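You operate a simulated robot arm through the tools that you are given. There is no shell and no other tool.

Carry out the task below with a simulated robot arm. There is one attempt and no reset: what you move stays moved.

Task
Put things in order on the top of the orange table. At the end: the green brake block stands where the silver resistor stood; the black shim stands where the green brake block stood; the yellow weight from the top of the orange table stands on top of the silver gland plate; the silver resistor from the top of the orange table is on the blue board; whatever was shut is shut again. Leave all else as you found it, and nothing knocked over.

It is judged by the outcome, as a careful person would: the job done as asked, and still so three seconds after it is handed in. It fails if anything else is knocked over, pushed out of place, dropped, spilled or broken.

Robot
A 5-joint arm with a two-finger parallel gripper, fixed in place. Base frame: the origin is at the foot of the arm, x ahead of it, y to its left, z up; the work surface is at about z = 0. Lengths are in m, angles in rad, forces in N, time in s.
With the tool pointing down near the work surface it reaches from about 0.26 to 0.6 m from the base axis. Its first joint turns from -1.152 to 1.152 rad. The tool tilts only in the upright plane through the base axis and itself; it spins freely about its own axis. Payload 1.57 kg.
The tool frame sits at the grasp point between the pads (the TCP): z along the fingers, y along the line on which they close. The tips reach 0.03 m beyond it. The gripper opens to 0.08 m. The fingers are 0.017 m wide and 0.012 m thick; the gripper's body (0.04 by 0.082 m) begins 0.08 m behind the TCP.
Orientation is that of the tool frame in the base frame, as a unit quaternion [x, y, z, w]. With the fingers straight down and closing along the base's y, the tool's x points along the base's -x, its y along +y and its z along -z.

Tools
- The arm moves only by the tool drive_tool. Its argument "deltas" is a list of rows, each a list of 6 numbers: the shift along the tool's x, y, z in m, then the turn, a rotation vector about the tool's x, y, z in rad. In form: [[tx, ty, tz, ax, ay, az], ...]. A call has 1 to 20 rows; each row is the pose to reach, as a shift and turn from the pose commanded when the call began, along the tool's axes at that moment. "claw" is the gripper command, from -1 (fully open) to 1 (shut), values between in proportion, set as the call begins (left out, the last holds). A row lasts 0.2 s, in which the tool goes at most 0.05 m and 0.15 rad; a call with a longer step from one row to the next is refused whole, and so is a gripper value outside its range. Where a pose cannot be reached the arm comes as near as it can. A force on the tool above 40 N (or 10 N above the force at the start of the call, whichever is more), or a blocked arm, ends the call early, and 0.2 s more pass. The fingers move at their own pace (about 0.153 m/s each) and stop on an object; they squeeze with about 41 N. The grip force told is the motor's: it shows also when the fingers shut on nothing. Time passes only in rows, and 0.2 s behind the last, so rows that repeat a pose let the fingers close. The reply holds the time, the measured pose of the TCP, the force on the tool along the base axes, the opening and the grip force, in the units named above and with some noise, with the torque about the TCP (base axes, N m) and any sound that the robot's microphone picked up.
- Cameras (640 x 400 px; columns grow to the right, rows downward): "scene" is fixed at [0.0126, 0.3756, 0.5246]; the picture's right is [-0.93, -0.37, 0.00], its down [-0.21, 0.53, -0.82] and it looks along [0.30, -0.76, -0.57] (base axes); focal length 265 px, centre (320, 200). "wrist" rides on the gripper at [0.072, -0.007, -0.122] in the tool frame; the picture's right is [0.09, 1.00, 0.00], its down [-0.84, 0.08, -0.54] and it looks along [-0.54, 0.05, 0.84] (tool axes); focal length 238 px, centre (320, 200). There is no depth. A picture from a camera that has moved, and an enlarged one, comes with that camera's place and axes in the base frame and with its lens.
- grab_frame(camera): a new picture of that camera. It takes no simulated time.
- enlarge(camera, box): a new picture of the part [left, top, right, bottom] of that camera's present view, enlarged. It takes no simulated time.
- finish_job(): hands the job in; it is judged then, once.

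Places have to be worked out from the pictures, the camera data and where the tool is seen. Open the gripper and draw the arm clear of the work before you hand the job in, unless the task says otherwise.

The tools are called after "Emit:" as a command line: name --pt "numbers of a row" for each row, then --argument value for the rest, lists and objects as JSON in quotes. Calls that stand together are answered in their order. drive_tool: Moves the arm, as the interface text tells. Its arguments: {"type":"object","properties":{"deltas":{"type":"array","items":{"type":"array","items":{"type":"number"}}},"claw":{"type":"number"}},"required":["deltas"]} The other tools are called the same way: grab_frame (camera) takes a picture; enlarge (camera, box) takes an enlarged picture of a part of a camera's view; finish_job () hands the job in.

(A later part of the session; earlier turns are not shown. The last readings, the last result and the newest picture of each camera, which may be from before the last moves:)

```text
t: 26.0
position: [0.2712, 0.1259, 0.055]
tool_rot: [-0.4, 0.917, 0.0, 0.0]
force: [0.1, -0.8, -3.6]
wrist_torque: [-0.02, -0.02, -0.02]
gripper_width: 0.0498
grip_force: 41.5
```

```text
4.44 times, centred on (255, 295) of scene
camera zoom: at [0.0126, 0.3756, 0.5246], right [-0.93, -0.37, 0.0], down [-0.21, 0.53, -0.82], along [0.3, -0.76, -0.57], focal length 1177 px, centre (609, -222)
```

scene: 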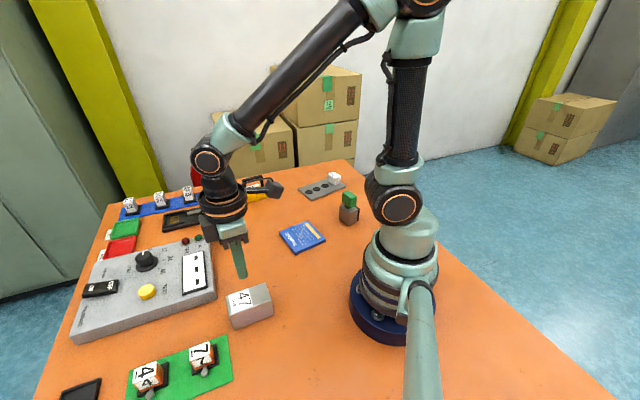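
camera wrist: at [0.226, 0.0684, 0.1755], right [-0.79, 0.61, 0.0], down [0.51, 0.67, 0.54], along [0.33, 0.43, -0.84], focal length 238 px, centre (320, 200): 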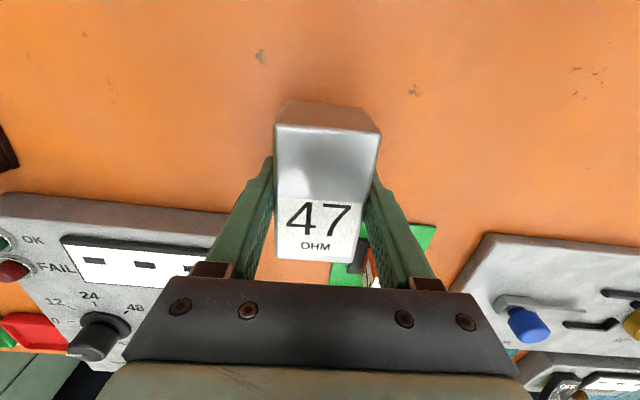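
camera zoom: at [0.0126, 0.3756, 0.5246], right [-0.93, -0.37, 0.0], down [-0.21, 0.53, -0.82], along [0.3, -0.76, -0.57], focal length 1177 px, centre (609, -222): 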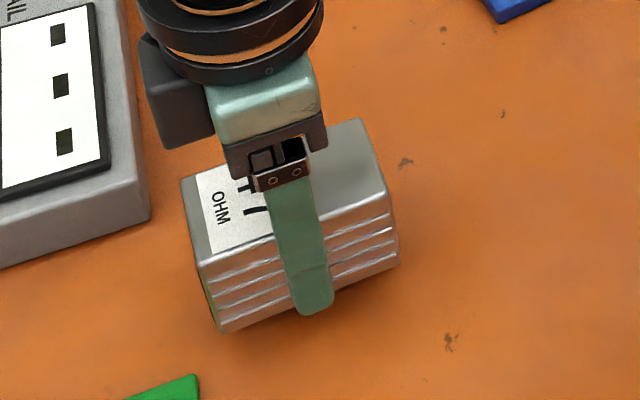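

The resistor is lifted (about 0.37 kg) and holds with a slow motion. I keep it slow and raise a little more.

Emit:
drive_tool --pt "0 0 -0.003 0 0 0" --pt "0 0 -0.006 0 0 0" --pt "0 0 -0.01 0 0 0" --pt "0 0 -0.014 0 0 0" --pt "0 0 -0.018 0 0 0" --pt "0 0 -0.022 0 0 0" --pt "0 0 -0.025 0 0 0"

Emit:
grab_frame --camera "wrist"

```text
t: 27.6
position: [0.2717, 0.1249, 0.0805]
tool_rot: [-0.4, 0.916, -0.001, 0.0]
force: [-0.3, 0.5, -3.3]
wrist_torque: [0.0, -0.01, -0.01]
gripper_width: 0.0497
grip_force: 41.4
```

```text
taken
camera wrist: at [0.2261, 0.0678, 0.2012], right [-0.79, 0.61, 0.0], down [0.51, 0.67, 0.54], along [0.33, 0.43, -0.84], focal length 238 px, centre (320, 200)
```

wrist: 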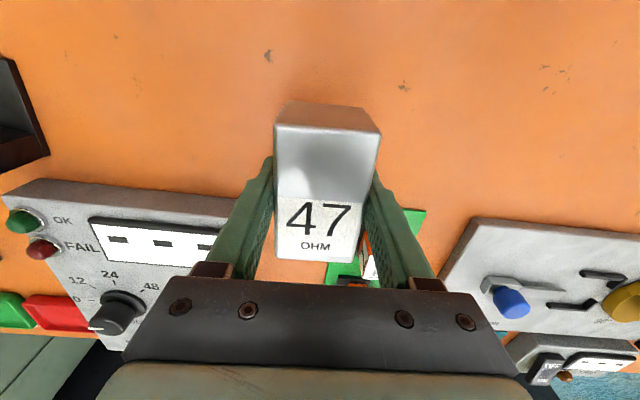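

It holds steady. I carry it slowly over to above the blue board, keeping about 45 mm clearance beneath.

Emit:
drive_tool --pt "0.0074 -0.0149 0 0 0 -0.008" --pt "0.0151 -0.0296 0 0 0 -0.016" --pt "0.0229 -0.044 0 0 0 -0.025" --pt "0.0313 -0.0579 0 0 0 -0.033" --pt "0.0403 -0.0713 0 0 0 -0.041" --pt "0.0498 -0.0839 0 0 0 -0.05" --pt "0.06 -0.0959 0 0 0 -0.058" --pt "0.0711 -0.1069 0 0 0 -0.066" --pt "0.0828 -0.117 0 0 0 -0.074" --pt "0.0955 -0.1263 0 0 0 -0.083" --pt "0.1088 -0.1349 0 0 0 -0.091" --pt "0.1227 -0.1427 0 0 0 -0.099" --pt "0.1372 -0.15 0 0 0 -0.107" --pt "0.1522 -0.1568 0 0 0 -0.116" --pt "0.1674 -0.1634 0 0 0 -0.124" --pt "0.1829 -0.1697 0 0 0 -0.132" --pt "0.1829 -0.1697 0 0 0 -0.132"

Emit:
grab_frame --camera "wrist"

Emit:
grab_frame --camera "scene"

```text
t: 31.2
position: [0.2731, -0.1261, 0.0789]
tool_rot: [-0.459, 0.888, 0.001, 0.0]
force: [-0.1, 0.8, -3.1]
wrist_torque: [-0.02, 0.0, -0.02]
gripper_width: 0.0496
grip_force: 41.1
```

```text
taken
camera wrist: at [0.2346, -0.1883, 0.2015], right [-0.87, 0.5, 0.0], down [0.42, 0.73, 0.54], along [0.27, 0.47, -0.84], focal length 238 px, centre (320, 200)
```

wrist: 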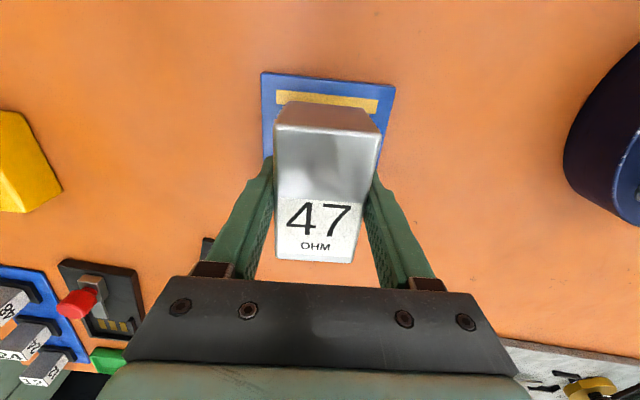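

```text
taken
```

scene: 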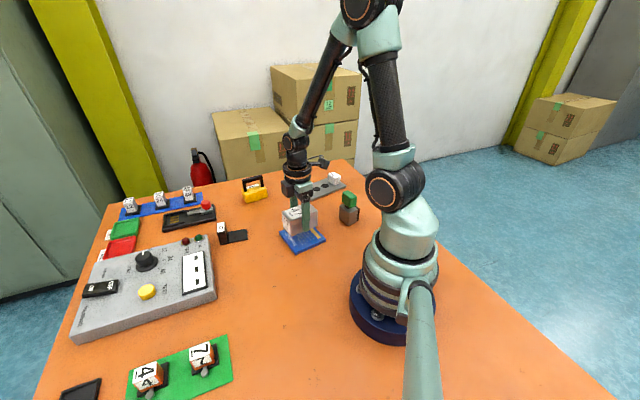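

The resistor is centred over the board within about 2 mm. I lower it slowly.

Emit:
drive_tool --pt "0 0 0.005 0 0 0" --pt "0 0 0.011 0 0 0" --pt "0 0 0.017 0 0 0" --pt "0 0 0.022 0 0 0" --pt "0 0 0.027 0 0 0" --pt "0 0 0.029 0 0 0" --pt "0 0 0.031 0 0 0"

Emit:
enlarge --camera "scene" --box '[260, 180, 350, 260]'

```text
t: 32.8
position: [0.2718, -0.1253, 0.0492]
tool_rot: [-0.459, 0.888, -0.001, 0.0]
force: [-7.4, 1.9, 22.7]
wrist_torque: [-0.13, 0.33, -0.04]
gripper_width: 0.0499
grip_force: 40.7
```

```text
5.00 times, centred on (305, 220) of scene
camera zoom: at [0.0125, 0.3757, 0.5246], right [-0.93, -0.37, 0.0], down [-0.21, 0.53, -0.82], along [0.3, -0.76, -0.57], focal length 1324 px, centre (395, 100)
```

zoom: 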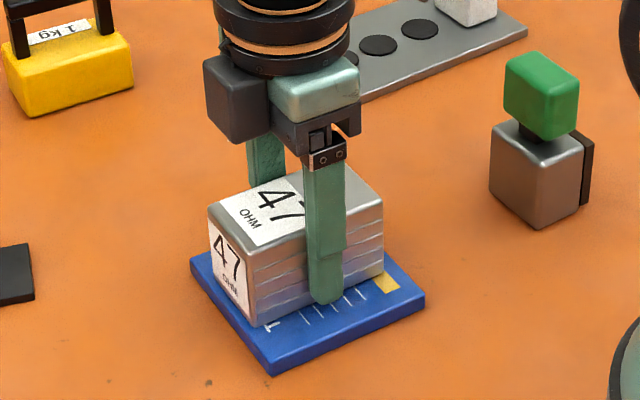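

Contact: 23 N upward, so the resistor rests on the board. I ease off 1.5 mm and open.

Emit:
drive_tool --pt "0 0 -0.0015 0 0 0" --pt "0 0 -0.0015 0 0 0"

Emit:
drive_tool --pt "0 0 0 0 0 0" --pt "0 0 0 0 0 0" --pt "0 0 0 0 0 0" --claw -1

Emit:
drive_tool --pt "0 0 -0.02 0 0 0" --pt "0 0 -0.05 0 0 0" --pt "0 0 -0.09 0 0 0" --pt "0 0 -0.13 0 0 0" --pt "0 0 -0.15 0 0 0"

Emit:
grab_frame --camera "wrist"

Emit:
enlarge --camera "scene" --box '[260, 180, 350, 260]'

```text
t: 33.4
position: [0.2707, -0.1249, 0.0503]
tool_rot: [-0.459, 0.888, 0.001, 0.0]
force: [-0.3, -1.0, -4.1]
wrist_torque: [-0.02, -0.03, 0.02]
gripper_width: 0.0499
grip_force: 41.3
```

```text
t: 34.2
position: [0.2722, -0.1259, 0.0511]
tool_rot: [-0.46, 0.888, 0.0, 0.0]
force: [0.2, 0.1, 0.7]
wrist_torque: [0.01, -0.03, -0.03]
gripper_width: 0.0803
grip_force: 0.0
```

```text
t: 35.4
position: [0.2707, -0.1239, 0.2011]
tool_rot: [-0.459, 0.888, 0.0, -0.001]
force: [-0.2, 0.5, -0.3]
wrist_torque: [-0.03, 0.03, -0.01]
gripper_width: 0.0801
grip_force: 0.0
```

```text
taken
camera wrist: at [0.2342, -0.1858, 0.3216], right [-0.87, 0.5, 0.0], down [0.42, 0.73, 0.54], along [0.27, 0.47, -0.84], focal length 238 px, centre (320, 200)
```

wrist: 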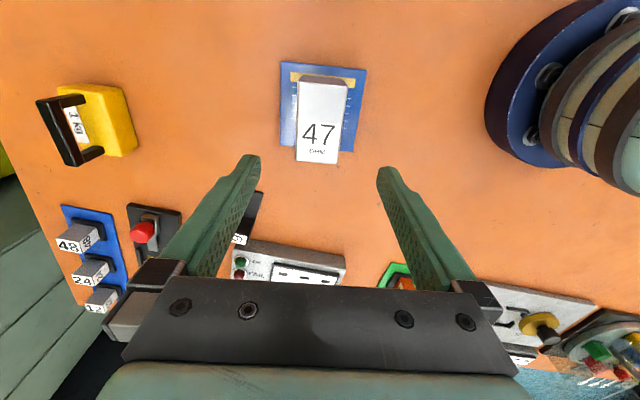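

```text
5.00 times, centred on (305, 220) of scene
camera zoom: at [0.0126, 0.3756, 0.5246], right [-0.93, -0.37, 0.0], down [-0.21, 0.53, -0.82], along [0.3, -0.76, -0.57], focal length 1324 px, centre (395, 100)
```

zoom: 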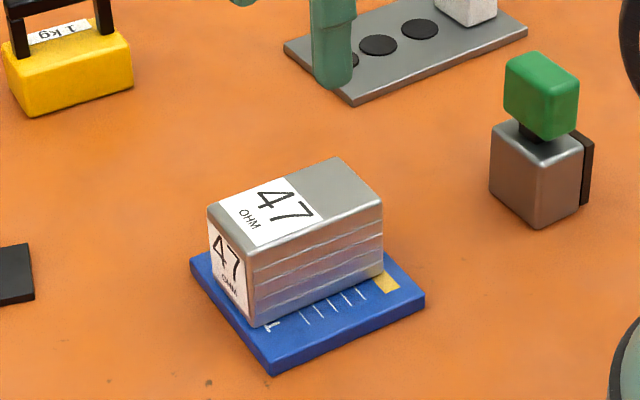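

The resistor sits squarely on the board and the board has not moved. Next is the brake block: I hover above it with the fingers aligned to its sides.

Emit:
drive_tool --pt "0.035 0.001 0 0 0 0" --pt "0.07 0.003 0 0 0 0" --pt "0.105 0.004 0 0 0 0" --pt "0.14 0.0055 0 0 0 -0.012" --pt "0.165 0.0066 0 0 0 -0.012" --pt "0.165 0.0066 0 0 0 -0.012"

Emit:
grab_frame --camera "wrist"

Emit:
grab_frame --camera "scene"

```text
t: 36.8
position: [0.1682, -0.2549, 0.2009]
tool_rot: [-0.464, 0.886, 0.0, 0.001]
force: [-0.3, 0.3, -0.1]
wrist_torque: [0.03, 0.01, 0.03]
gripper_width: 0.0798
grip_force: 0.0
```

```text
taken
camera wrist: at [0.1327, -0.317, 0.3215], right [-0.87, 0.49, 0.0], down [0.41, 0.73, 0.54], along [0.27, 0.47, -0.84], focal length 238 px, centre (320, 200)
```

wrist: 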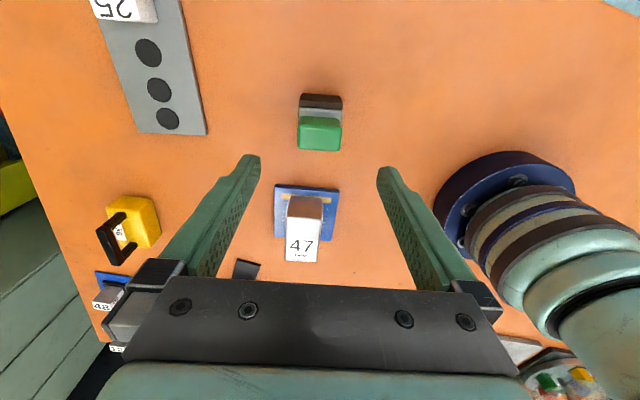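

```text
taken
```

scene: 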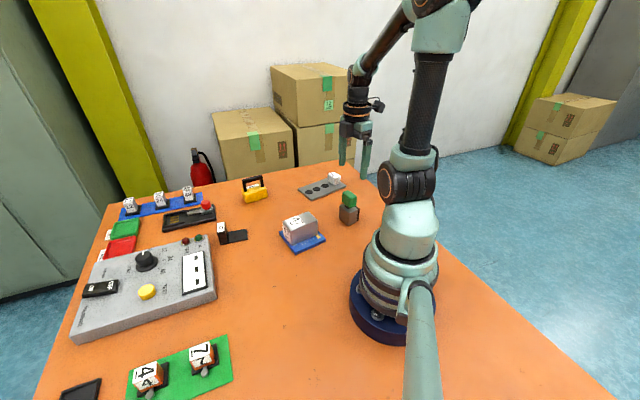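

Emit:
enlarge --camera "wrist" --box '[280, 80, 370, 170]'

Emit:
enlarge --camera "wrist" --box '[260, 170, 360, 270]'

```text
4.44 times, centred on (325, 125) of wrist
camera zoom: at [0.1327, -0.317, 0.3215], right [-0.87, 0.49, 0.0], down [0.41, 0.73, 0.54], along [0.27, 0.47, -0.84], focal length 1059 px, centre (298, 533)
```

zoom: 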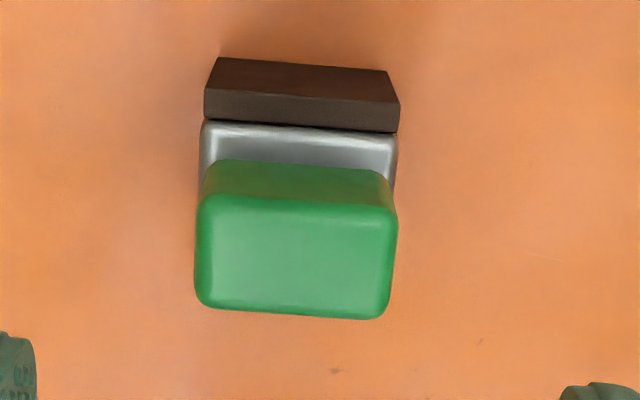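

```text
4.00 times, centred on (310, 220) of wrist
camera zoom: at [0.1327, -0.317, 0.3215], right [-0.87, 0.49, 0.0], down [0.41, 0.73, 0.54], along [0.27, 0.47, -0.84], focal length 953 px, centre (360, 120)
```

zoom: 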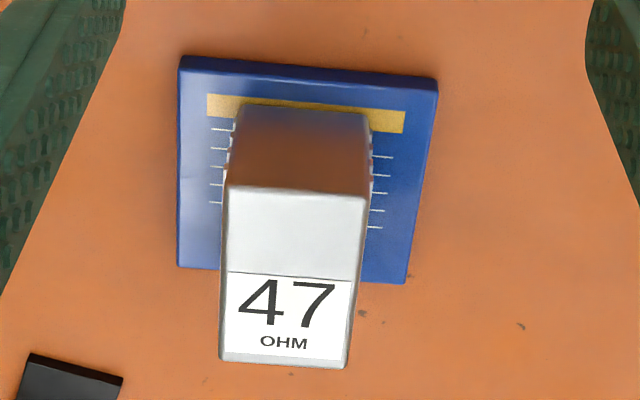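

The TCP is within a couple of mm of the block's centre, and the block top (about 0.10) clears the palm. I descend around it.

Emit:
drive_tool --pt "0.0 0 0.03 0 0 -0.014" --pt "0.0 0 0.07 0 0 -0.014" --pt "0.0 0 0.1 0 0 -0.014" --pt "0.0 0 0.13 0 0 -0.014" --pt "0.0 0 0.15 0 0 -0.014" --pt "0.0 0 0.161 0 0 -0.014" --pt "0.0 0 0.161 0 0 -0.014"

Emit:
grab_frame --camera "wrist"

Emit:
enlarge --camera "scene" --box '[300, 150, 400, 240]'

```text
t: 38.4
position: [0.1704, -0.2552, 0.0379]
tool_rot: [-0.471, 0.882, 0.0, 0.001]
force: [0.2, 0.4, -0.2]
wrist_torque: [0.0, 0.03, -0.02]
gripper_width: 0.0798
grip_force: 0.1
```

```text
taken
camera wrist: at [0.1345, -0.3175, 0.1593], right [-0.88, 0.48, 0.0], down [0.4, 0.74, 0.54], along [0.26, 0.48, -0.84], focal length 238 px, centre (320, 200)
```

wrist: 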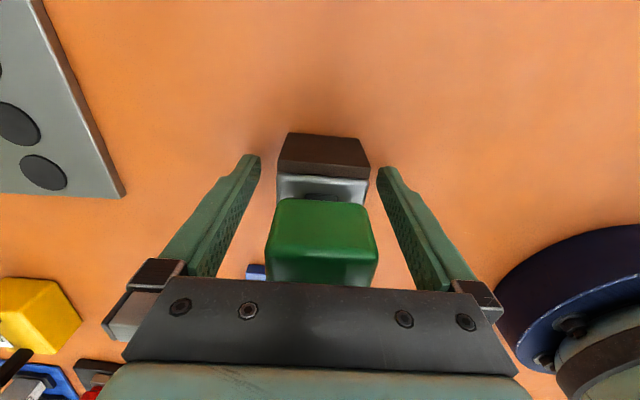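

```text
4.44 times, centred on (350, 195) of scene
camera zoom: at [0.0126, 0.3756, 0.5246], right [-0.93, -0.37, 0.0], down [-0.21, 0.53, -0.82], along [0.3, -0.76, -0.57], focal length 1177 px, centre (187, 222)
```

zoom: 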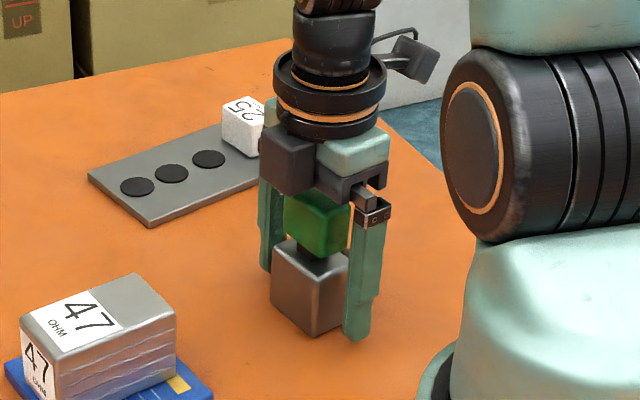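

The fingers straddle the body cleanly. I close and lift slowly by 5 mm.

Emit:
drive_tool --pt "0 0 0 0 0 0" --pt "0 0 0 0 0 0" --pt "0 0 0 0 0 0" --pt "0 0 0 0 0 0" --claw 1

Emit:
drive_tool --pt "0 0 -0.001 0 0 0" --pt "0 0 -0.002 0 0 0" --pt "0 0 -0.004 0 0 0" --pt "0 0 -0.006 0 0 0" --pt "0 0 -0.008 0 0 0" --pt "0 0 -0.01 0 0 0"

Emit:
enlarge --camera "scene" --box '[300, 150, 400, 240]'

Emit:
grab_frame --camera "wrist"

```text
t: 39.4
position: [0.1695, -0.2551, 0.039]
tool_rot: [-0.471, 0.882, 0.0, 0.0]
force: [-0.8, 0.4, -0.1]
wrist_torque: [0.0, 0.0, 0.01]
gripper_width: 0.0496
grip_force: 41.3
```

```text
t: 40.8
position: [0.1687, -0.2549, 0.0498]
tool_rot: [-0.471, 0.882, 0.001, 0.0]
force: [0.5, 0.3, -1.9]
wrist_torque: [0.01, 0.0, 0.01]
gripper_width: 0.0496
grip_force: 40.9
```

```text
4.44 times, centred on (350, 195) of scene
camera zoom: at [0.0126, 0.3756, 0.5246], right [-0.93, -0.37, 0.0], down [-0.21, 0.53, -0.82], along [0.3, -0.76, -0.57], focal length 1177 px, centre (187, 222)
```

zoom: 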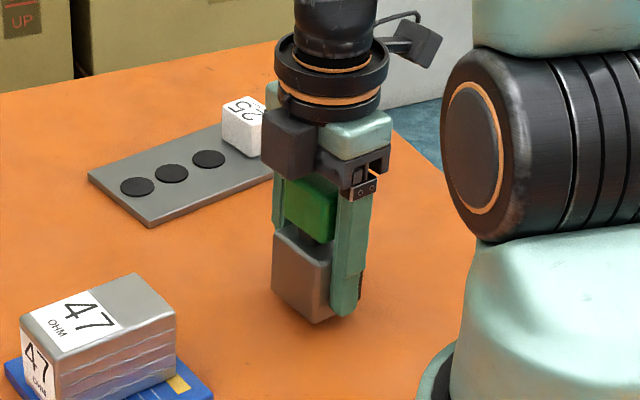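

```text
taken
camera wrist: at [0.1344, -0.3183, 0.1707], right [-0.88, 0.48, 0.0], down [0.4, 0.74, 0.54], along [0.26, 0.48, -0.84], focal length 238 px, centre (320, 200)
```

wrist: 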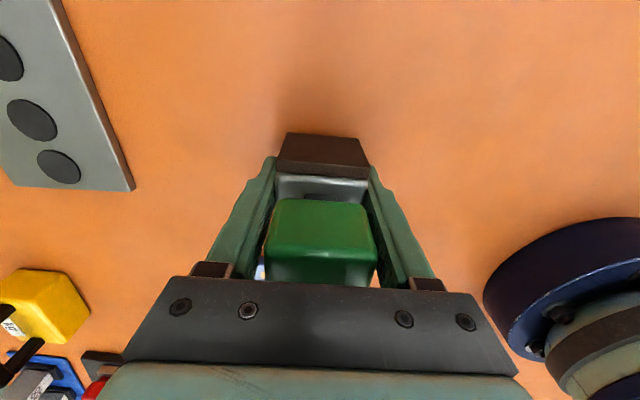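

Lifted (about 0.2 kg). I raise it slowly to clear the resistor on the board.

Emit:
drive_tool --pt "0 0 -0.006 0 0 0" --pt "0 0 -0.014 0 0 0" --pt "0 0 -0.024 0 0 0" --pt "0 0 -0.035 0 0 0" --pt "0 0 -0.046 0 0 0" --pt "0 0 -0.057 0 0 0" --pt "0 0 -0.068 0 0 0" --pt "0 0 -0.079 0 0 0" --pt "0 0 -0.09 0 0 0" --pt "0 0 -0.1 0 0 0" --pt "0 0 -0.11 0 0 0"

Emit:
grab_frame --camera "wrist"

```text
t: 43.2
position: [0.1706, -0.2562, 0.1602]
tool_rot: [-0.471, 0.882, 0.001, -0.001]
force: [0.2, -0.5, -3.7]
wrist_torque: [-0.02, 0.0, 0.0]
gripper_width: 0.0497
grip_force: 41.1
```

```text
taken
camera wrist: at [0.1353, -0.3185, 0.2799], right [-0.88, 0.48, 0.0], down [0.4, 0.74, 0.54], along [0.26, 0.48, -0.84], focal length 238 px, centre (320, 200)
```

wrist: 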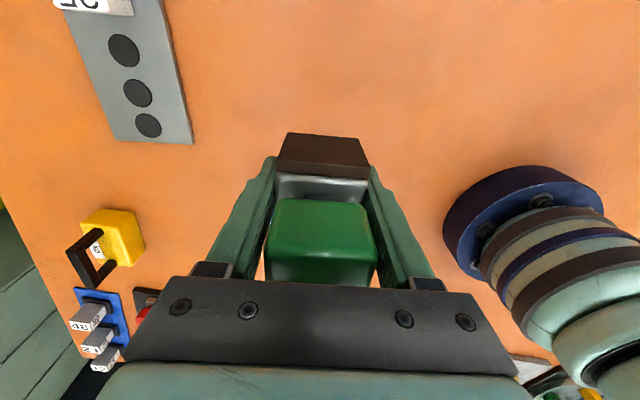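

The block hangs steady. I carry it along an arc at 0.16 m height to above the resistor's old place.

Emit:
drive_tool --pt "-0.0205 -0.007 0 0 0 0.006" --pt "-0.0417 -0.0127 0 0 0 0.013" --pt "-0.063 -0.017 0 0 0 0.02" --pt "-0.0845 -0.0196 0 0 0 0.026" --pt "-0.1061 -0.0209 0 0 0 0.032" --pt "-0.1277 -0.0204 0 0 0 0.039" --pt "-0.1492 -0.0184 0 0 0 0.045" --pt "-0.1706 -0.0151 0 0 0 0.052" --pt "-0.1915 -0.0101 0 0 0 0.058" --pt "-0.2121 -0.0036 0 0 0 0.065" --pt "-0.232 0.0042 0 0 0 0.071" --pt "-0.2514 0.0135 0 0 0 0.078" --pt "-0.2699 0.0241 0 0 0 0.084" --pt "-0.2877 0.036 0 0 0 0.091" --pt "-0.3046 0.0491 0 0 0 0.097" --pt "-0.3204 0.0634 0 0 0 0.104" --pt "-0.3352 0.0787 0 0 0 0.11" --pt "-0.3488 0.0951 0 0 0 0.117" --pt "-0.3612 0.1124 0 0 0 0.123" --pt "-0.3725 0.1301 0 0 0 0.13"

Emit:
grab_frame --camera "wrist"

Emit:
grab_frame --camera "scene"

```text
t: 47.4
position: [0.2699, 0.1248, 0.1593]
tool_rot: [-0.412, 0.911, 0.001, 0.0]
force: [-0.1, 0.1, -2.6]
wrist_torque: [0.02, -0.03, 0.01]
gripper_width: 0.0497
grip_force: 41.5
```

```text
taken
camera wrist: at [0.2264, 0.0682, 0.28], right [-0.81, 0.59, 0.0], down [0.49, 0.68, 0.54], along [0.32, 0.44, -0.84], focal length 238 px, centre (320, 200)
```

wrist: 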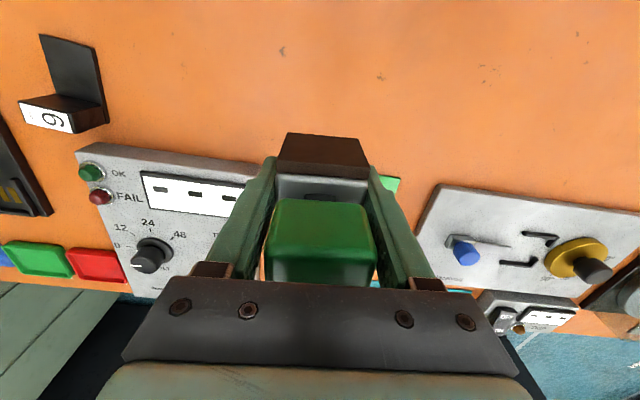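

```text
taken
```

scene: 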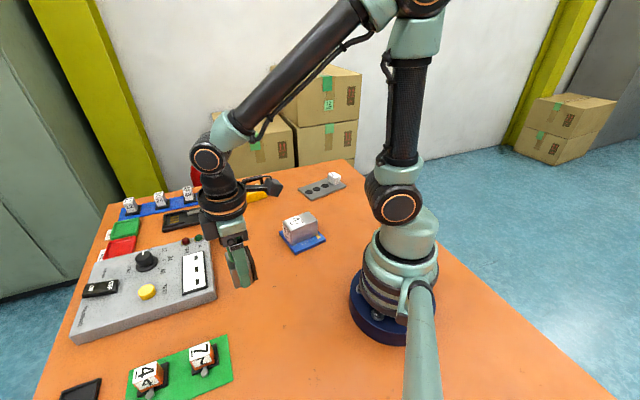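

Within 1 mm of target. I lower it slowly, with fine steps near contact.

Emit:
drive_tool --pt "-0.0008 0 0.006 0 0 0" --pt "-0.0008 0 0.016 0 0 0" --pt "-0.0008 0 0.028 0 0 0" --pt "-0.0008 0 0.042 0 0 0" --pt "-0.0008 0 0.056 0 0 0" --pt "-0.0008 0 0.07 0 0 0" --pt "-0.0008 0 0.084 0 0 0" --pt "-0.0008 0 0.096 0 0 0" --pt "-0.0008 0 0.106 0 0 0" --pt "-0.0008 0 0.112 0 0 0" --pt "-0.0008 0 0.115 0 0 0" --pt "-0.0008 0 0.117 0 0 0"

Emit:
grab_frame --camera "wrist"

Emit:
enlarge --camera "scene" --box '[200, 240, 310, 340]'

```text
t: 50.0
position: [0.2714, 0.1267, 0.0415]
tool_rot: [-0.412, 0.911, 0.001, 0.0]
force: [0.7, -0.1, -2.7]
wrist_torque: [0.01, 0.0, 0.02]
gripper_width: 0.0497
grip_force: 40.6
```

```text
taken
camera wrist: at [0.2268, 0.0688, 0.1628], right [-0.81, 0.59, 0.0], down [0.49, 0.68, 0.54], along [0.32, 0.44, -0.84], focal length 238 px, centre (320, 200)
```

wrist: 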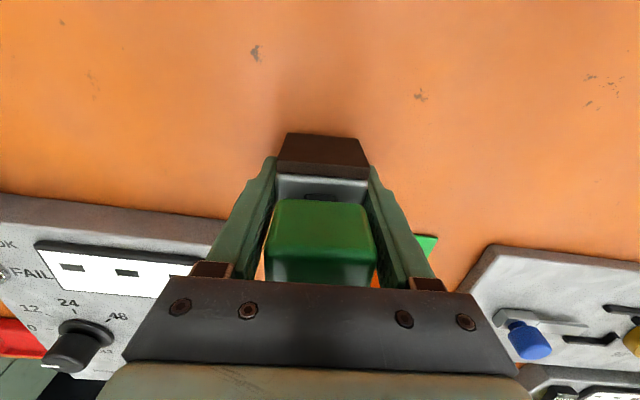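

```text
4.00 times, centred on (255, 290) of scene
camera zoom: at [0.0126, 0.3756, 0.5246], right [-0.93, -0.37, 0.0], down [-0.21, 0.53, -0.82], along [0.3, -0.76, -0.57], focal length 1059 px, centre (580, -160)
```

zoom: 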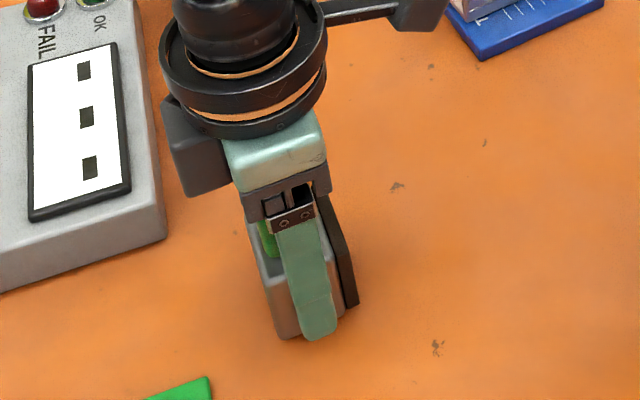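

Still about 3.5 mm above the table. I go down in 1 mm steps until contact.

Emit:
drive_tool --pt "0.001 0.001 0.001 0 0 0" --pt "0.001 0.001 0.002 0 0 0" --pt "0.001 0.001 0.003 0 0 0" --pt "0.001 0.001 0.0038 0 0 0"

```text
t: 51.0
position: [0.268, 0.1265, 0.0384]
tool_rot: [-0.413, 0.911, 0.0, 0.0]
force: [-0.6, 0.6, -2.9]
wrist_torque: [-0.01, 0.02, 0.02]
gripper_width: 0.0495
grip_force: 41.0
```

Still carrying the weight (−2.9 N), so I continue 1 mm at a time.

Emit:
drive_tool --pt "0 0 0.0007 0 0 0" --pt "0 0 0.0013 0 0 0"

Emit:
grab_frame --camera "wrist"

```text
t: 51.6
position: [0.2682, 0.1257, 0.0373]
tool_rot: [-0.412, 0.911, 0.0, 0.0]
force: [-6.8, -6.3, 33.3]
wrist_torque: [-0.09, 0.23, 0.03]
gripper_width: 0.0494
grip_force: 40.7
```

```text
taken
camera wrist: at [0.2253, 0.069, 0.1586], right [-0.81, 0.59, 0.0], down [0.49, 0.68, 0.54], along [0.32, 0.44, -0.84], focal length 238 px, centre (320, 200)
```

wrist: 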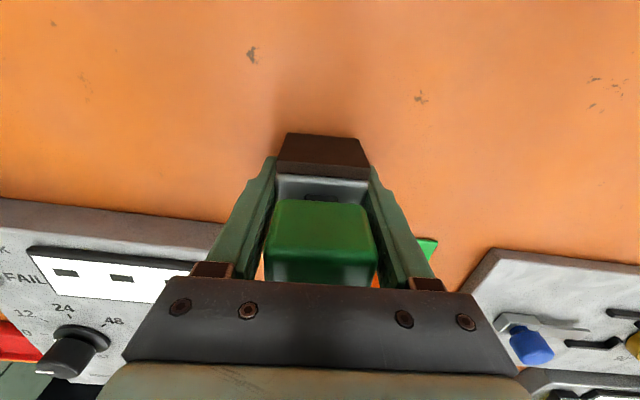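

Contact reached at (0.2676, 0.1277). I ease off, open, and retreat up.

Emit:
drive_tool --pt "0 0 -0.0009 0 0 0" --pt "0 0 -0.0009 0 0 0"

Emit:
drive_tool --pt "0 0 0 0 0 0" --pt "0 0 0 0 0 0" --pt "0 0 0 0 0 0" --claw -1

Emit:
drive_tool --pt "0 0 -0.02 0 0 0" --pt "0 0 -0.05 0 0 0" --pt "0 0 -0.09 0 0 0" --pt "0 0 -0.13 0 0 0" --pt "0 0 -0.162 0 0 0" --pt "0 0 -0.162 0 0 0"

Emit:
grab_frame --camera "wrist"

Emit:
enlarge --camera "scene" --box '[200, 240, 310, 340]'

```text
t: 52.2
position: [0.2685, 0.1265, 0.0366]
tool_rot: [-0.412, 0.911, 0.0, 0.0]
force: [-0.2, 0.0, -2.7]
wrist_torque: [-0.03, -0.02, -0.02]
gripper_width: 0.0496
grip_force: 41.2
```

```text
t: 53.0
position: [0.2681, 0.1271, 0.0377]
tool_rot: [-0.412, 0.911, 0.0, 0.0]
force: [-0.3, -1.0, 0.0]
wrist_torque: [-0.01, 0.01, -0.02]
gripper_width: 0.08
grip_force: 0.0
```

```text
t: 54.4
position: [0.2681, 0.1281, 0.1988]
tool_rot: [-0.412, 0.911, 0.0, 0.0]
force: [0.6, -0.2, 0.5]
wrist_torque: [0.0, 0.0, -0.03]
gripper_width: 0.0798
grip_force: 0.0
```

```text
taken
camera wrist: at [0.2247, 0.0711, 0.3206], right [-0.81, 0.59, 0.0], down [0.49, 0.68, 0.54], along [0.32, 0.44, -0.84], focal length 238 px, centre (320, 200)
```

wrist: 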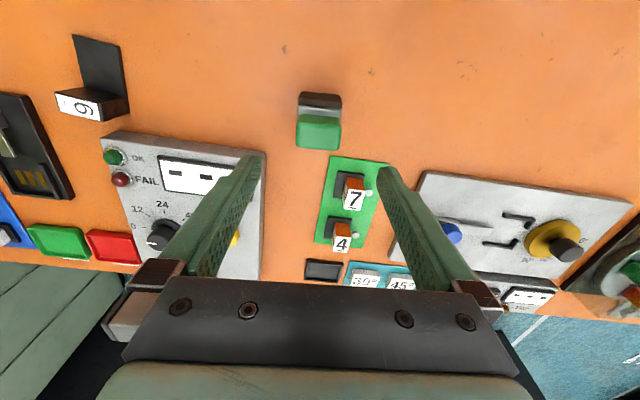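

```text
4.00 times, centred on (255, 290) of scene
camera zoom: at [0.0126, 0.3756, 0.5246], right [-0.93, -0.37, 0.0], down [-0.21, 0.53, -0.82], along [0.3, -0.76, -0.57], focal length 1059 px, centre (580, -160)
```

zoom: 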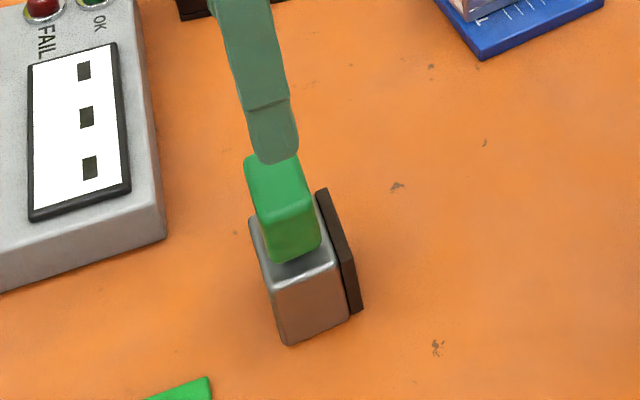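

The brake block stands on the resistor's old spot. Now to the shim: I move above its upright part with the fingers aligned across its width.

Emit:
drive_tool --pt "-0.0014 -0.033 0 0 0 0.02" --pt "-0.0028 -0.067 0 0 0 0.04" --pt "-0.0042 -0.1 0 0 0 0.06" --pt "-0.0056 -0.133 0 0 0 0.08" --pt "-0.007 -0.167 0 0 0 0.1" --pt "-0.0084 -0.2 0 0 0 0.12" --pt "-0.0098 -0.233 0 0 0 0.14" --pt "-0.0111 -0.2666 0 0 0 0.16" --pt "-0.0111 -0.2666 0 0 0 0.16"

Emit:
grab_frame --camera "wrist"

Emit:
enlarge --camera "wrist" --box '[270, 60, 390, 160]'

```text
t: 56.4
position: [0.4763, -0.0411, 0.2005]
tool_rot: [-0.338, 0.941, 0.0, 0.0]
force: [0.1, 0.3, -0.3]
wrist_torque: [0.0, 0.02, -0.03]
gripper_width: 0.0798
grip_force: 0.0
```

```text
taken
camera wrist: at [0.4237, -0.0917, 0.321], right [-0.7, 0.71, 0.0], down [0.6, 0.59, 0.54], along [0.38, 0.38, -0.84], focal length 238 px, centre (320, 200)
```

wrist: 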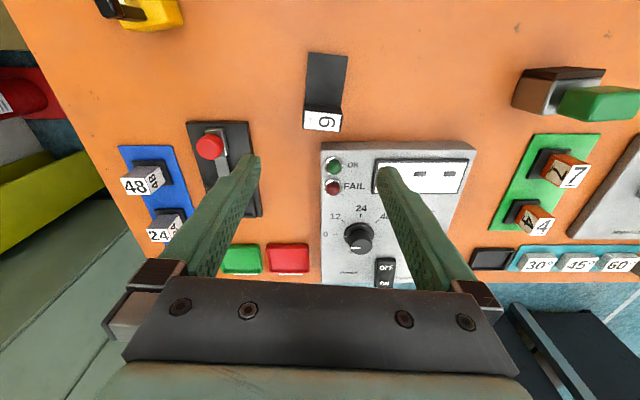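

```text
4.00 times, centred on (330, 110) of wrist
camera zoom: at [0.4237, -0.0917, 0.321], right [-0.7, 0.71, 0.0], down [0.6, 0.59, 0.54], along [0.38, 0.38, -0.84], focal length 953 px, centre (280, 560)
```

zoom: 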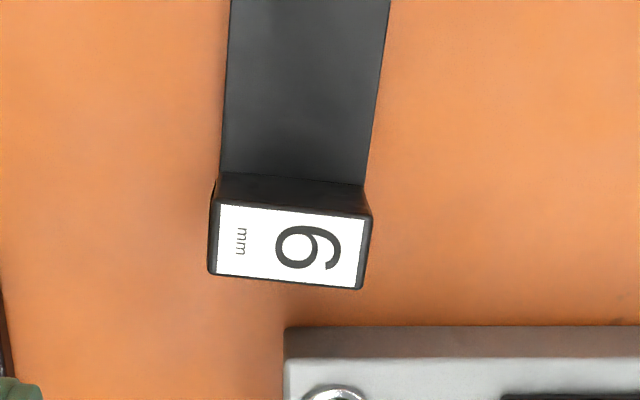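

Offset is only about 2 mm, and the adjacent box is 30 mm tall with a 28 mm gap. I descend over the upright.

Emit:
drive_tool --pt "0 0.0023 0.03 0 0 0" --pt "0 0.0023 0.07 0 0 0" --pt "0 0.0023 0.1 0 0 0" --pt "0 0.0023 0.13 0 0 0" --pt "0 0.0023 0.15 0 0 0" --pt "0 0.0023 0.162 0 0 0" --pt "0 0.0023 0.162 0 0 0"

Emit:
grab_frame --camera "wrist"

Emit:
enlarge --camera "scene" --box '[180, 180, 280, 270]'

```text
t: 58.0
position: [0.4734, -0.0398, 0.0382]
tool_rot: [-0.337, 0.941, 0.0, 0.0]
force: [-0.8, -0.5, 0.3]
wrist_torque: [-0.04, 0.0, -0.04]
gripper_width: 0.08
grip_force: 0.0
```

```text
taken
camera wrist: at [0.4215, -0.0897, 0.1597], right [-0.7, 0.71, 0.0], down [0.6, 0.59, 0.54], along [0.38, 0.38, -0.84], focal length 238 px, centre (320, 200)
```

wrist: 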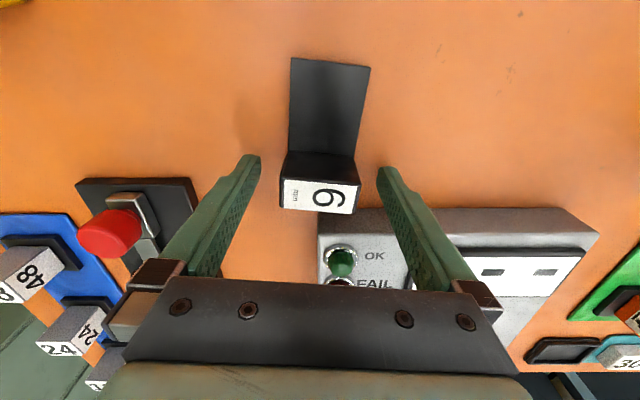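

```text
4.44 times, centred on (230, 225) of scene
camera zoom: at [0.0126, 0.3756, 0.5246], right [-0.93, -0.37, 0.0], down [-0.21, 0.53, -0.82], along [0.3, -0.76, -0.57], focal length 1177 px, centre (720, 89)
```

zoom: 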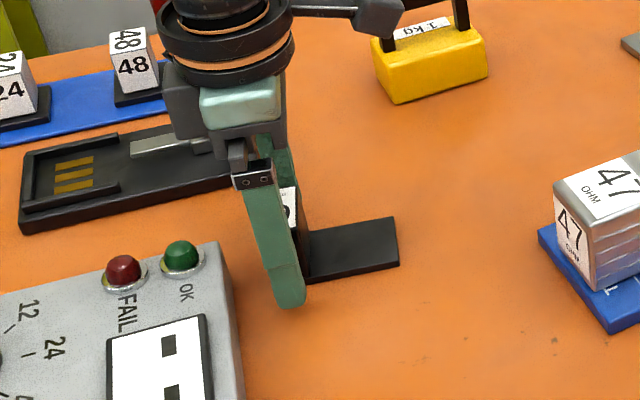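

Well placed. I close and lift slowly.

Emit:
drive_tool --pt "0 0 0 0 0 0" --pt "0 0 0 0 0 0" --pt "0 0 0 0 0 0" --pt "0 0 0 0 0 0" --claw 1

Emit:
drive_tool --pt "0 0 -0.001 0 0 0" --pt "0 0 -0.002 0 0 0" --pt "0 0 -0.004 0 0 0" --pt "0 0 -0.006 0 0 0" --pt "0 0 -0.008 0 0 0" --pt "0 0 -0.01 0 0 0" --pt "0 0 -0.012 0 0 0"

Emit:
grab_frame --camera "wrist"

Emit:
enlarge --camera "scene" --box '[180, 180, 280, 270]'

```text
t: 59.0
position: [0.4736, -0.0401, 0.0386]
tool_rot: [-0.338, 0.941, 0.001, 0.001]
force: [-0.3, -0.2, -0.2]
wrist_torque: [0.0, -0.04, 0.02]
gripper_width: 0.0457
grip_force: 41.0
```

```text
t: 60.6
position: [0.475, -0.0382, 0.051]
tool_rot: [-0.339, 0.941, 0.0, 0.0]
force: [-0.1, 0.1, -2.0]
wrist_torque: [0.0, -0.03, -0.03]
gripper_width: 0.0456
grip_force: 40.8
```

```text
taken
camera wrist: at [0.4231, -0.0886, 0.1713], right [-0.71, 0.71, 0.0], down [0.6, 0.59, 0.54], along [0.38, 0.38, -0.84], focal length 238 px, centre (320, 200)
```

wrist: 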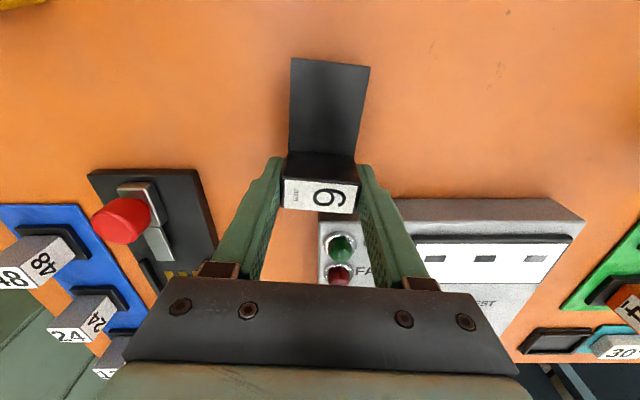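

```text
4.44 times, centred on (230, 225) of scene
camera zoom: at [0.0126, 0.3756, 0.5246], right [-0.93, -0.37, 0.0], down [-0.21, 0.53, -0.82], along [0.3, -0.76, -0.57], focal length 1177 px, centre (720, 89)
```

zoom: 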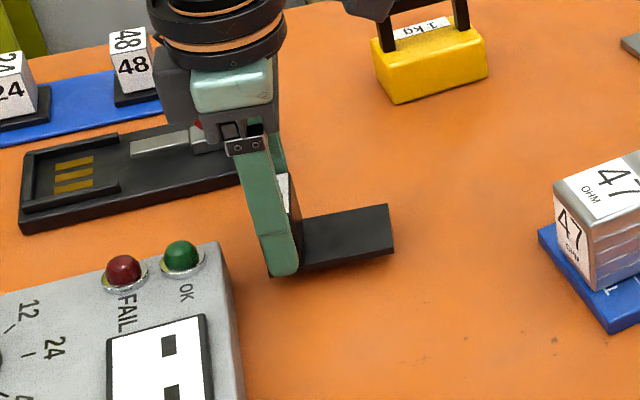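

The shim lifts fine. I raise it slowly, then carry it towards the brake block's old place at 0.14 m height.

Emit:
drive_tool --pt "0 0 -0.006 0 0 0" --pt "0 0 -0.015 0 0 0" --pt "0 0 -0.026 0 0 0" --pt "0 0 -0.038 0 0 0" --pt "0 0 -0.05 0 0 0" --pt "0 0 -0.062 0 0 0" --pt "0 0 -0.074 0 0 0" --pt "0 0 -0.084 0 0 0" --pt "0 0 -0.09 0 0 0"

Emit:
drive_tool --pt "0.0204 0.002 0 0 0 -0.016" --pt "0.0409 0.004 0 0 0 -0.033" --pt "0.0613 0.006 0 0 0 -0.049" --pt "0.0818 0.008 0 0 0 -0.065" --pt "0.1022 0.011 0 0 0 -0.082" --pt "0.1226 0.013 0 0 0 -0.098" --pt "0.1431 0.015 0 0 0 -0.114" --pt "0.1635 0.017 0 0 0 -0.131" --pt "0.184 0.019 0 0 0 -0.147" --pt "0.2044 0.021 0 0 0 -0.164" --pt "0.2249 0.023 0 0 0 -0.18" --pt "0.2453 0.025 0 0 0 -0.196" --pt "0.2657 0.028 0 0 0 -0.213" --pt "0.2862 0.03 0 0 0 -0.229" --pt "0.3066 0.032 0 0 0 -0.245" --pt "0.3271 0.034 0 0 0 -0.262" --pt "0.3475 0.036 0 0 0 -0.278" --pt "0.3475 0.036 0 0 0 -0.278"

Emit:
grab_frame --camera "wrist"

Emit:
grab_frame --camera "scene"

```text
t: 62.6
position: [0.4761, -0.0391, 0.1389]
tool_rot: [-0.339, 0.941, 0.0, -0.001]
force: [-0.2, 0.1, -1.2]
wrist_torque: [0.0, 0.03, -0.03]
gripper_width: 0.0457
grip_force: 40.7
```

```text
t: 66.4
position: [0.1829, -0.232, 0.1401]
tool_rot: [-0.465, 0.885, 0.0, 0.0]
force: [0.3, 0.7, -1.9]
wrist_torque: [0.05, 0.01, -0.01]
gripper_width: 0.0458
grip_force: 41.7
```

```text
taken
camera wrist: at [0.1465, -0.2947, 0.2607], right [-0.87, 0.49, 0.0], down [0.41, 0.73, 0.54], along [0.26, 0.47, -0.84], focal length 238 px, centre (320, 200)
```

wrist: 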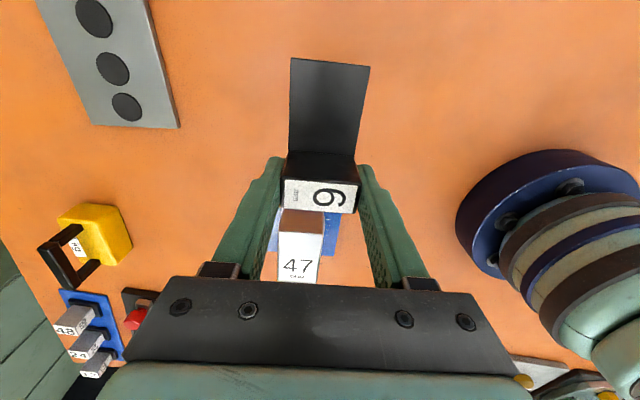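

```text
taken
```

scene: 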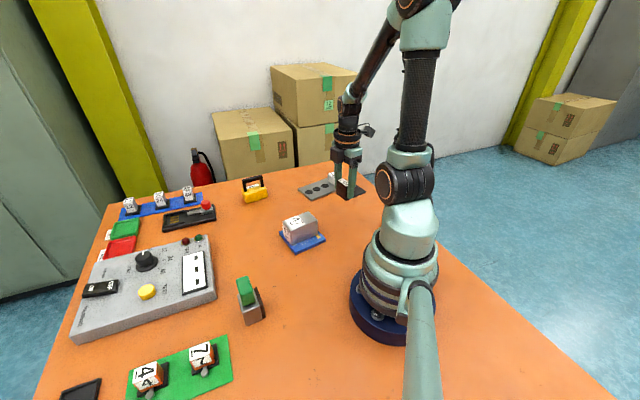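

At the site, about 2 mm off; I correct and lower slowly.

Emit:
drive_tool --pt "-0.0013 -0.0016 0.006 0 0 0" --pt "-0.0013 -0.0016 0.016 0 0 0" --pt "-0.0013 -0.0016 0.028 0 0 0" --pt "-0.0013 -0.0016 0.041 0 0 0" --pt "-0.0013 -0.0016 0.054 0 0 0" --pt "-0.0013 -0.0016 0.067 0 0 0" --pt "-0.0013 -0.0016 0.079 0 0 0" --pt "-0.0013 -0.0016 0.088 0 0 0" --pt "-0.0013 -0.0016 0.094 0 0 0" --pt "-0.0013 -0.0016 0.097 0 0 0" --pt "-0.0013 -0.0016 0.0985 0 0 0"

Emit:
grab_frame --camera "wrist"

```text
t: 68.8
position: [0.1856, -0.2327, 0.0426]
tool_rot: [-0.465, 0.885, 0.0, 0.0]
force: [-0.1, 0.3, -1.9]
wrist_torque: [0.02, -0.01, 0.02]
gripper_width: 0.0455
grip_force: 40.8
```

```text
taken
camera wrist: at [0.1501, -0.2947, 0.1627], right [-0.87, 0.49, 0.0], down [0.41, 0.73, 0.54], along [0.26, 0.47, -0.84], focal length 238 px, centre (320, 200)
```

wrist: 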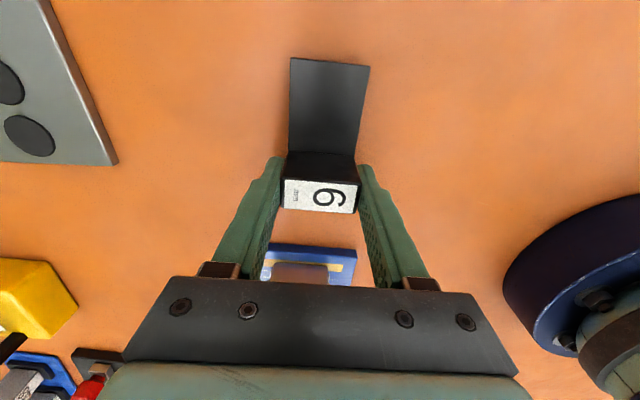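

Three mm more to go. I make a small xy correction and use 0.7 mm steps.

Emit:
drive_tool --pt "0.0009 0.0013 0.0008 0 0 0" --pt "0.0009 0.0013 0.0016 0 0 0" --pt "0.0009 0.0013 0.0024 0 0 0" --pt "0.0009 0.0013 0.003 0 0 0"

```text
t: 69.8
position: [0.1835, -0.232, 0.0386]
tool_rot: [-0.466, 0.885, 0.0, 0.0]
force: [-1.7, -0.1, 2.0]
wrist_torque: [-0.16, 0.1, -0.06]
gripper_width: 0.0458
grip_force: 41.2
```

Touching (force went from −1.9 to +2 N). I open and retreat.

Emit:
drive_tool --pt "0 0 0 0 0 0" --pt "0 0 0 0 0 0" --pt "0 0 0 0 0 0" --claw -1

Emit:
drive_tool --pt "0 0 -0.02 0 0 0" --pt "0 0 -0.05 0 0 0" --pt "0 0 -0.09 0 0 0" --pt "0 0 -0.13 0 0 0" --pt "0 0 -0.162 0 0 0" --pt "0 0 -0.162 0 0 0"

Emit:
grab_frame --camera "wrist"

Emit:
enlarge --camera "scene" --box '[260, 150, 400, 260]'

```text
t: 70.6
position: [0.1851, -0.2328, 0.0384]
tool_rot: [-0.465, 0.885, 0.0, 0.0]
force: [0.2, 0.6, -0.7]
wrist_torque: [0.03, -0.03, -0.01]
gripper_width: 0.08
grip_force: 0.0
```

```text
t: 72.0
position: [0.1863, -0.2311, 0.2016]
tool_rot: [-0.466, 0.885, 0.0, 0.0]
force: [1.0, -0.5, 0.1]
wrist_torque: [0.02, -0.04, -0.01]
gripper_width: 0.0799
grip_force: 0.0
```

```text
taken
camera wrist: at [0.1503, -0.2939, 0.3228], right [-0.87, 0.49, 0.0], down [0.41, 0.73, 0.54], along [0.26, 0.47, -0.84], focal length 238 px, centre (320, 200)
```

wrist: 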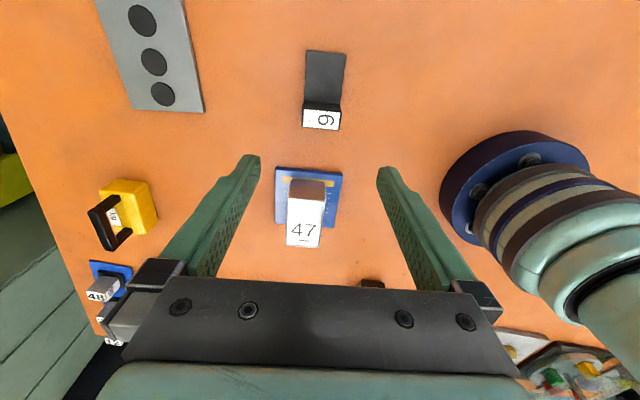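

```text
3.64 times, centred on (330, 205) of scene
camera zoom: at [0.0126, 0.3756, 0.5246], right [-0.93, -0.37, 0.0], down [-0.21, 0.53, -0.82], along [0.3, -0.76, -0.57], focal length 963 px, centre (284, 182)
```

zoom: 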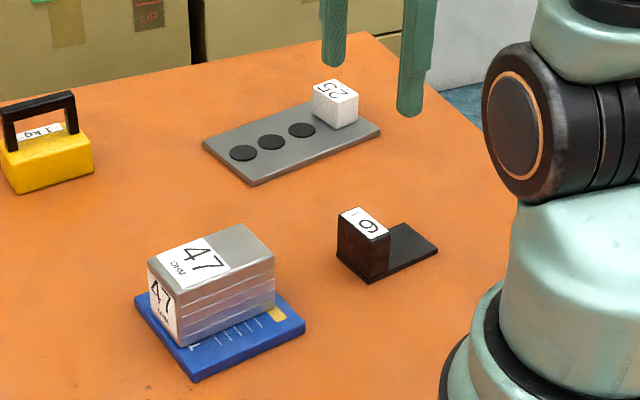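

All good: the shim stands on the brake block's old place. Now the 1 kg weight: I move above it, aligned across its narrow body.

Emit:
drive_tool --pt "-0.018 -0.031 0 0 0 0.004" --pt "-0.037 -0.062 0 0 0 0.009" --pt "-0.055 -0.093 0.0 0 0 0.013" --pt "-0.073 -0.124 0.01 0 0 0.017" --pt "-0.091 -0.155 0.02 0 0 0.022" --pt "-0.11 -0.186 0.03 0 0 0.026" --pt "-0.128 -0.217 0.04 0 0 0.03" --pt "-0.146 -0.248 0.045 0 0 0.035" --pt "-0.1646 -0.2791 0.05 0 0 0.039" --pt "-0.1646 -0.2791 0.05 0 0 0.039"

Emit:
grab_frame --camera "wrist"

Emit:
enlarge --camera "wrist" --box '[260, 80, 380, 200]'

```text
t: 74.2
position: [0.5067, -0.2552, 0.1509]
tool_rot: [-0.448, 0.894, 0.001, -0.001]
force: [-1.2, 0.0, -0.4]
wrist_torque: [0.01, 0.01, -0.04]
gripper_width: 0.0799
grip_force: 0.0
```

```text
taken
camera wrist: at [0.4691, -0.3159, 0.272], right [-0.85, 0.52, 0.0], down [0.44, 0.72, 0.54], along [0.28, 0.46, -0.84], focal length 238 px, centre (320, 200)
```

wrist: 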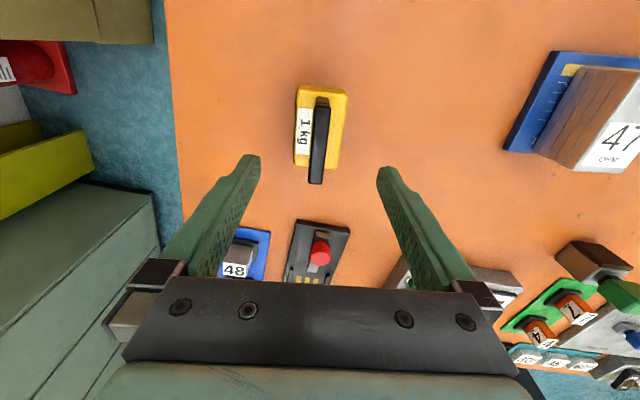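

```text
3.33 times, centred on (320, 140) of wrist
camera zoom: at [0.4691, -0.3159, 0.272], right [-0.85, 0.52, 0.0], down [0.44, 0.72, 0.54], along [0.28, 0.46, -0.84], focal length 794 px, centre (320, 400)
```

zoom: 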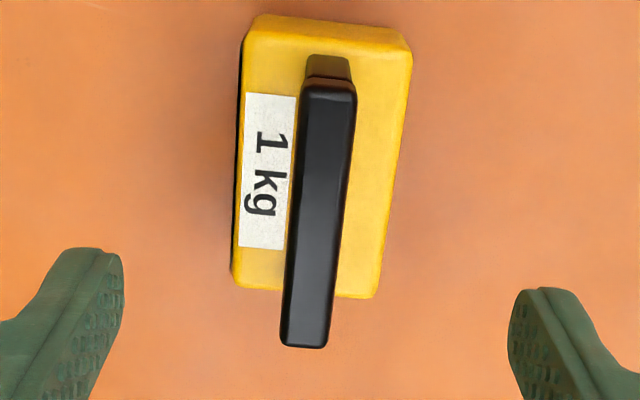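

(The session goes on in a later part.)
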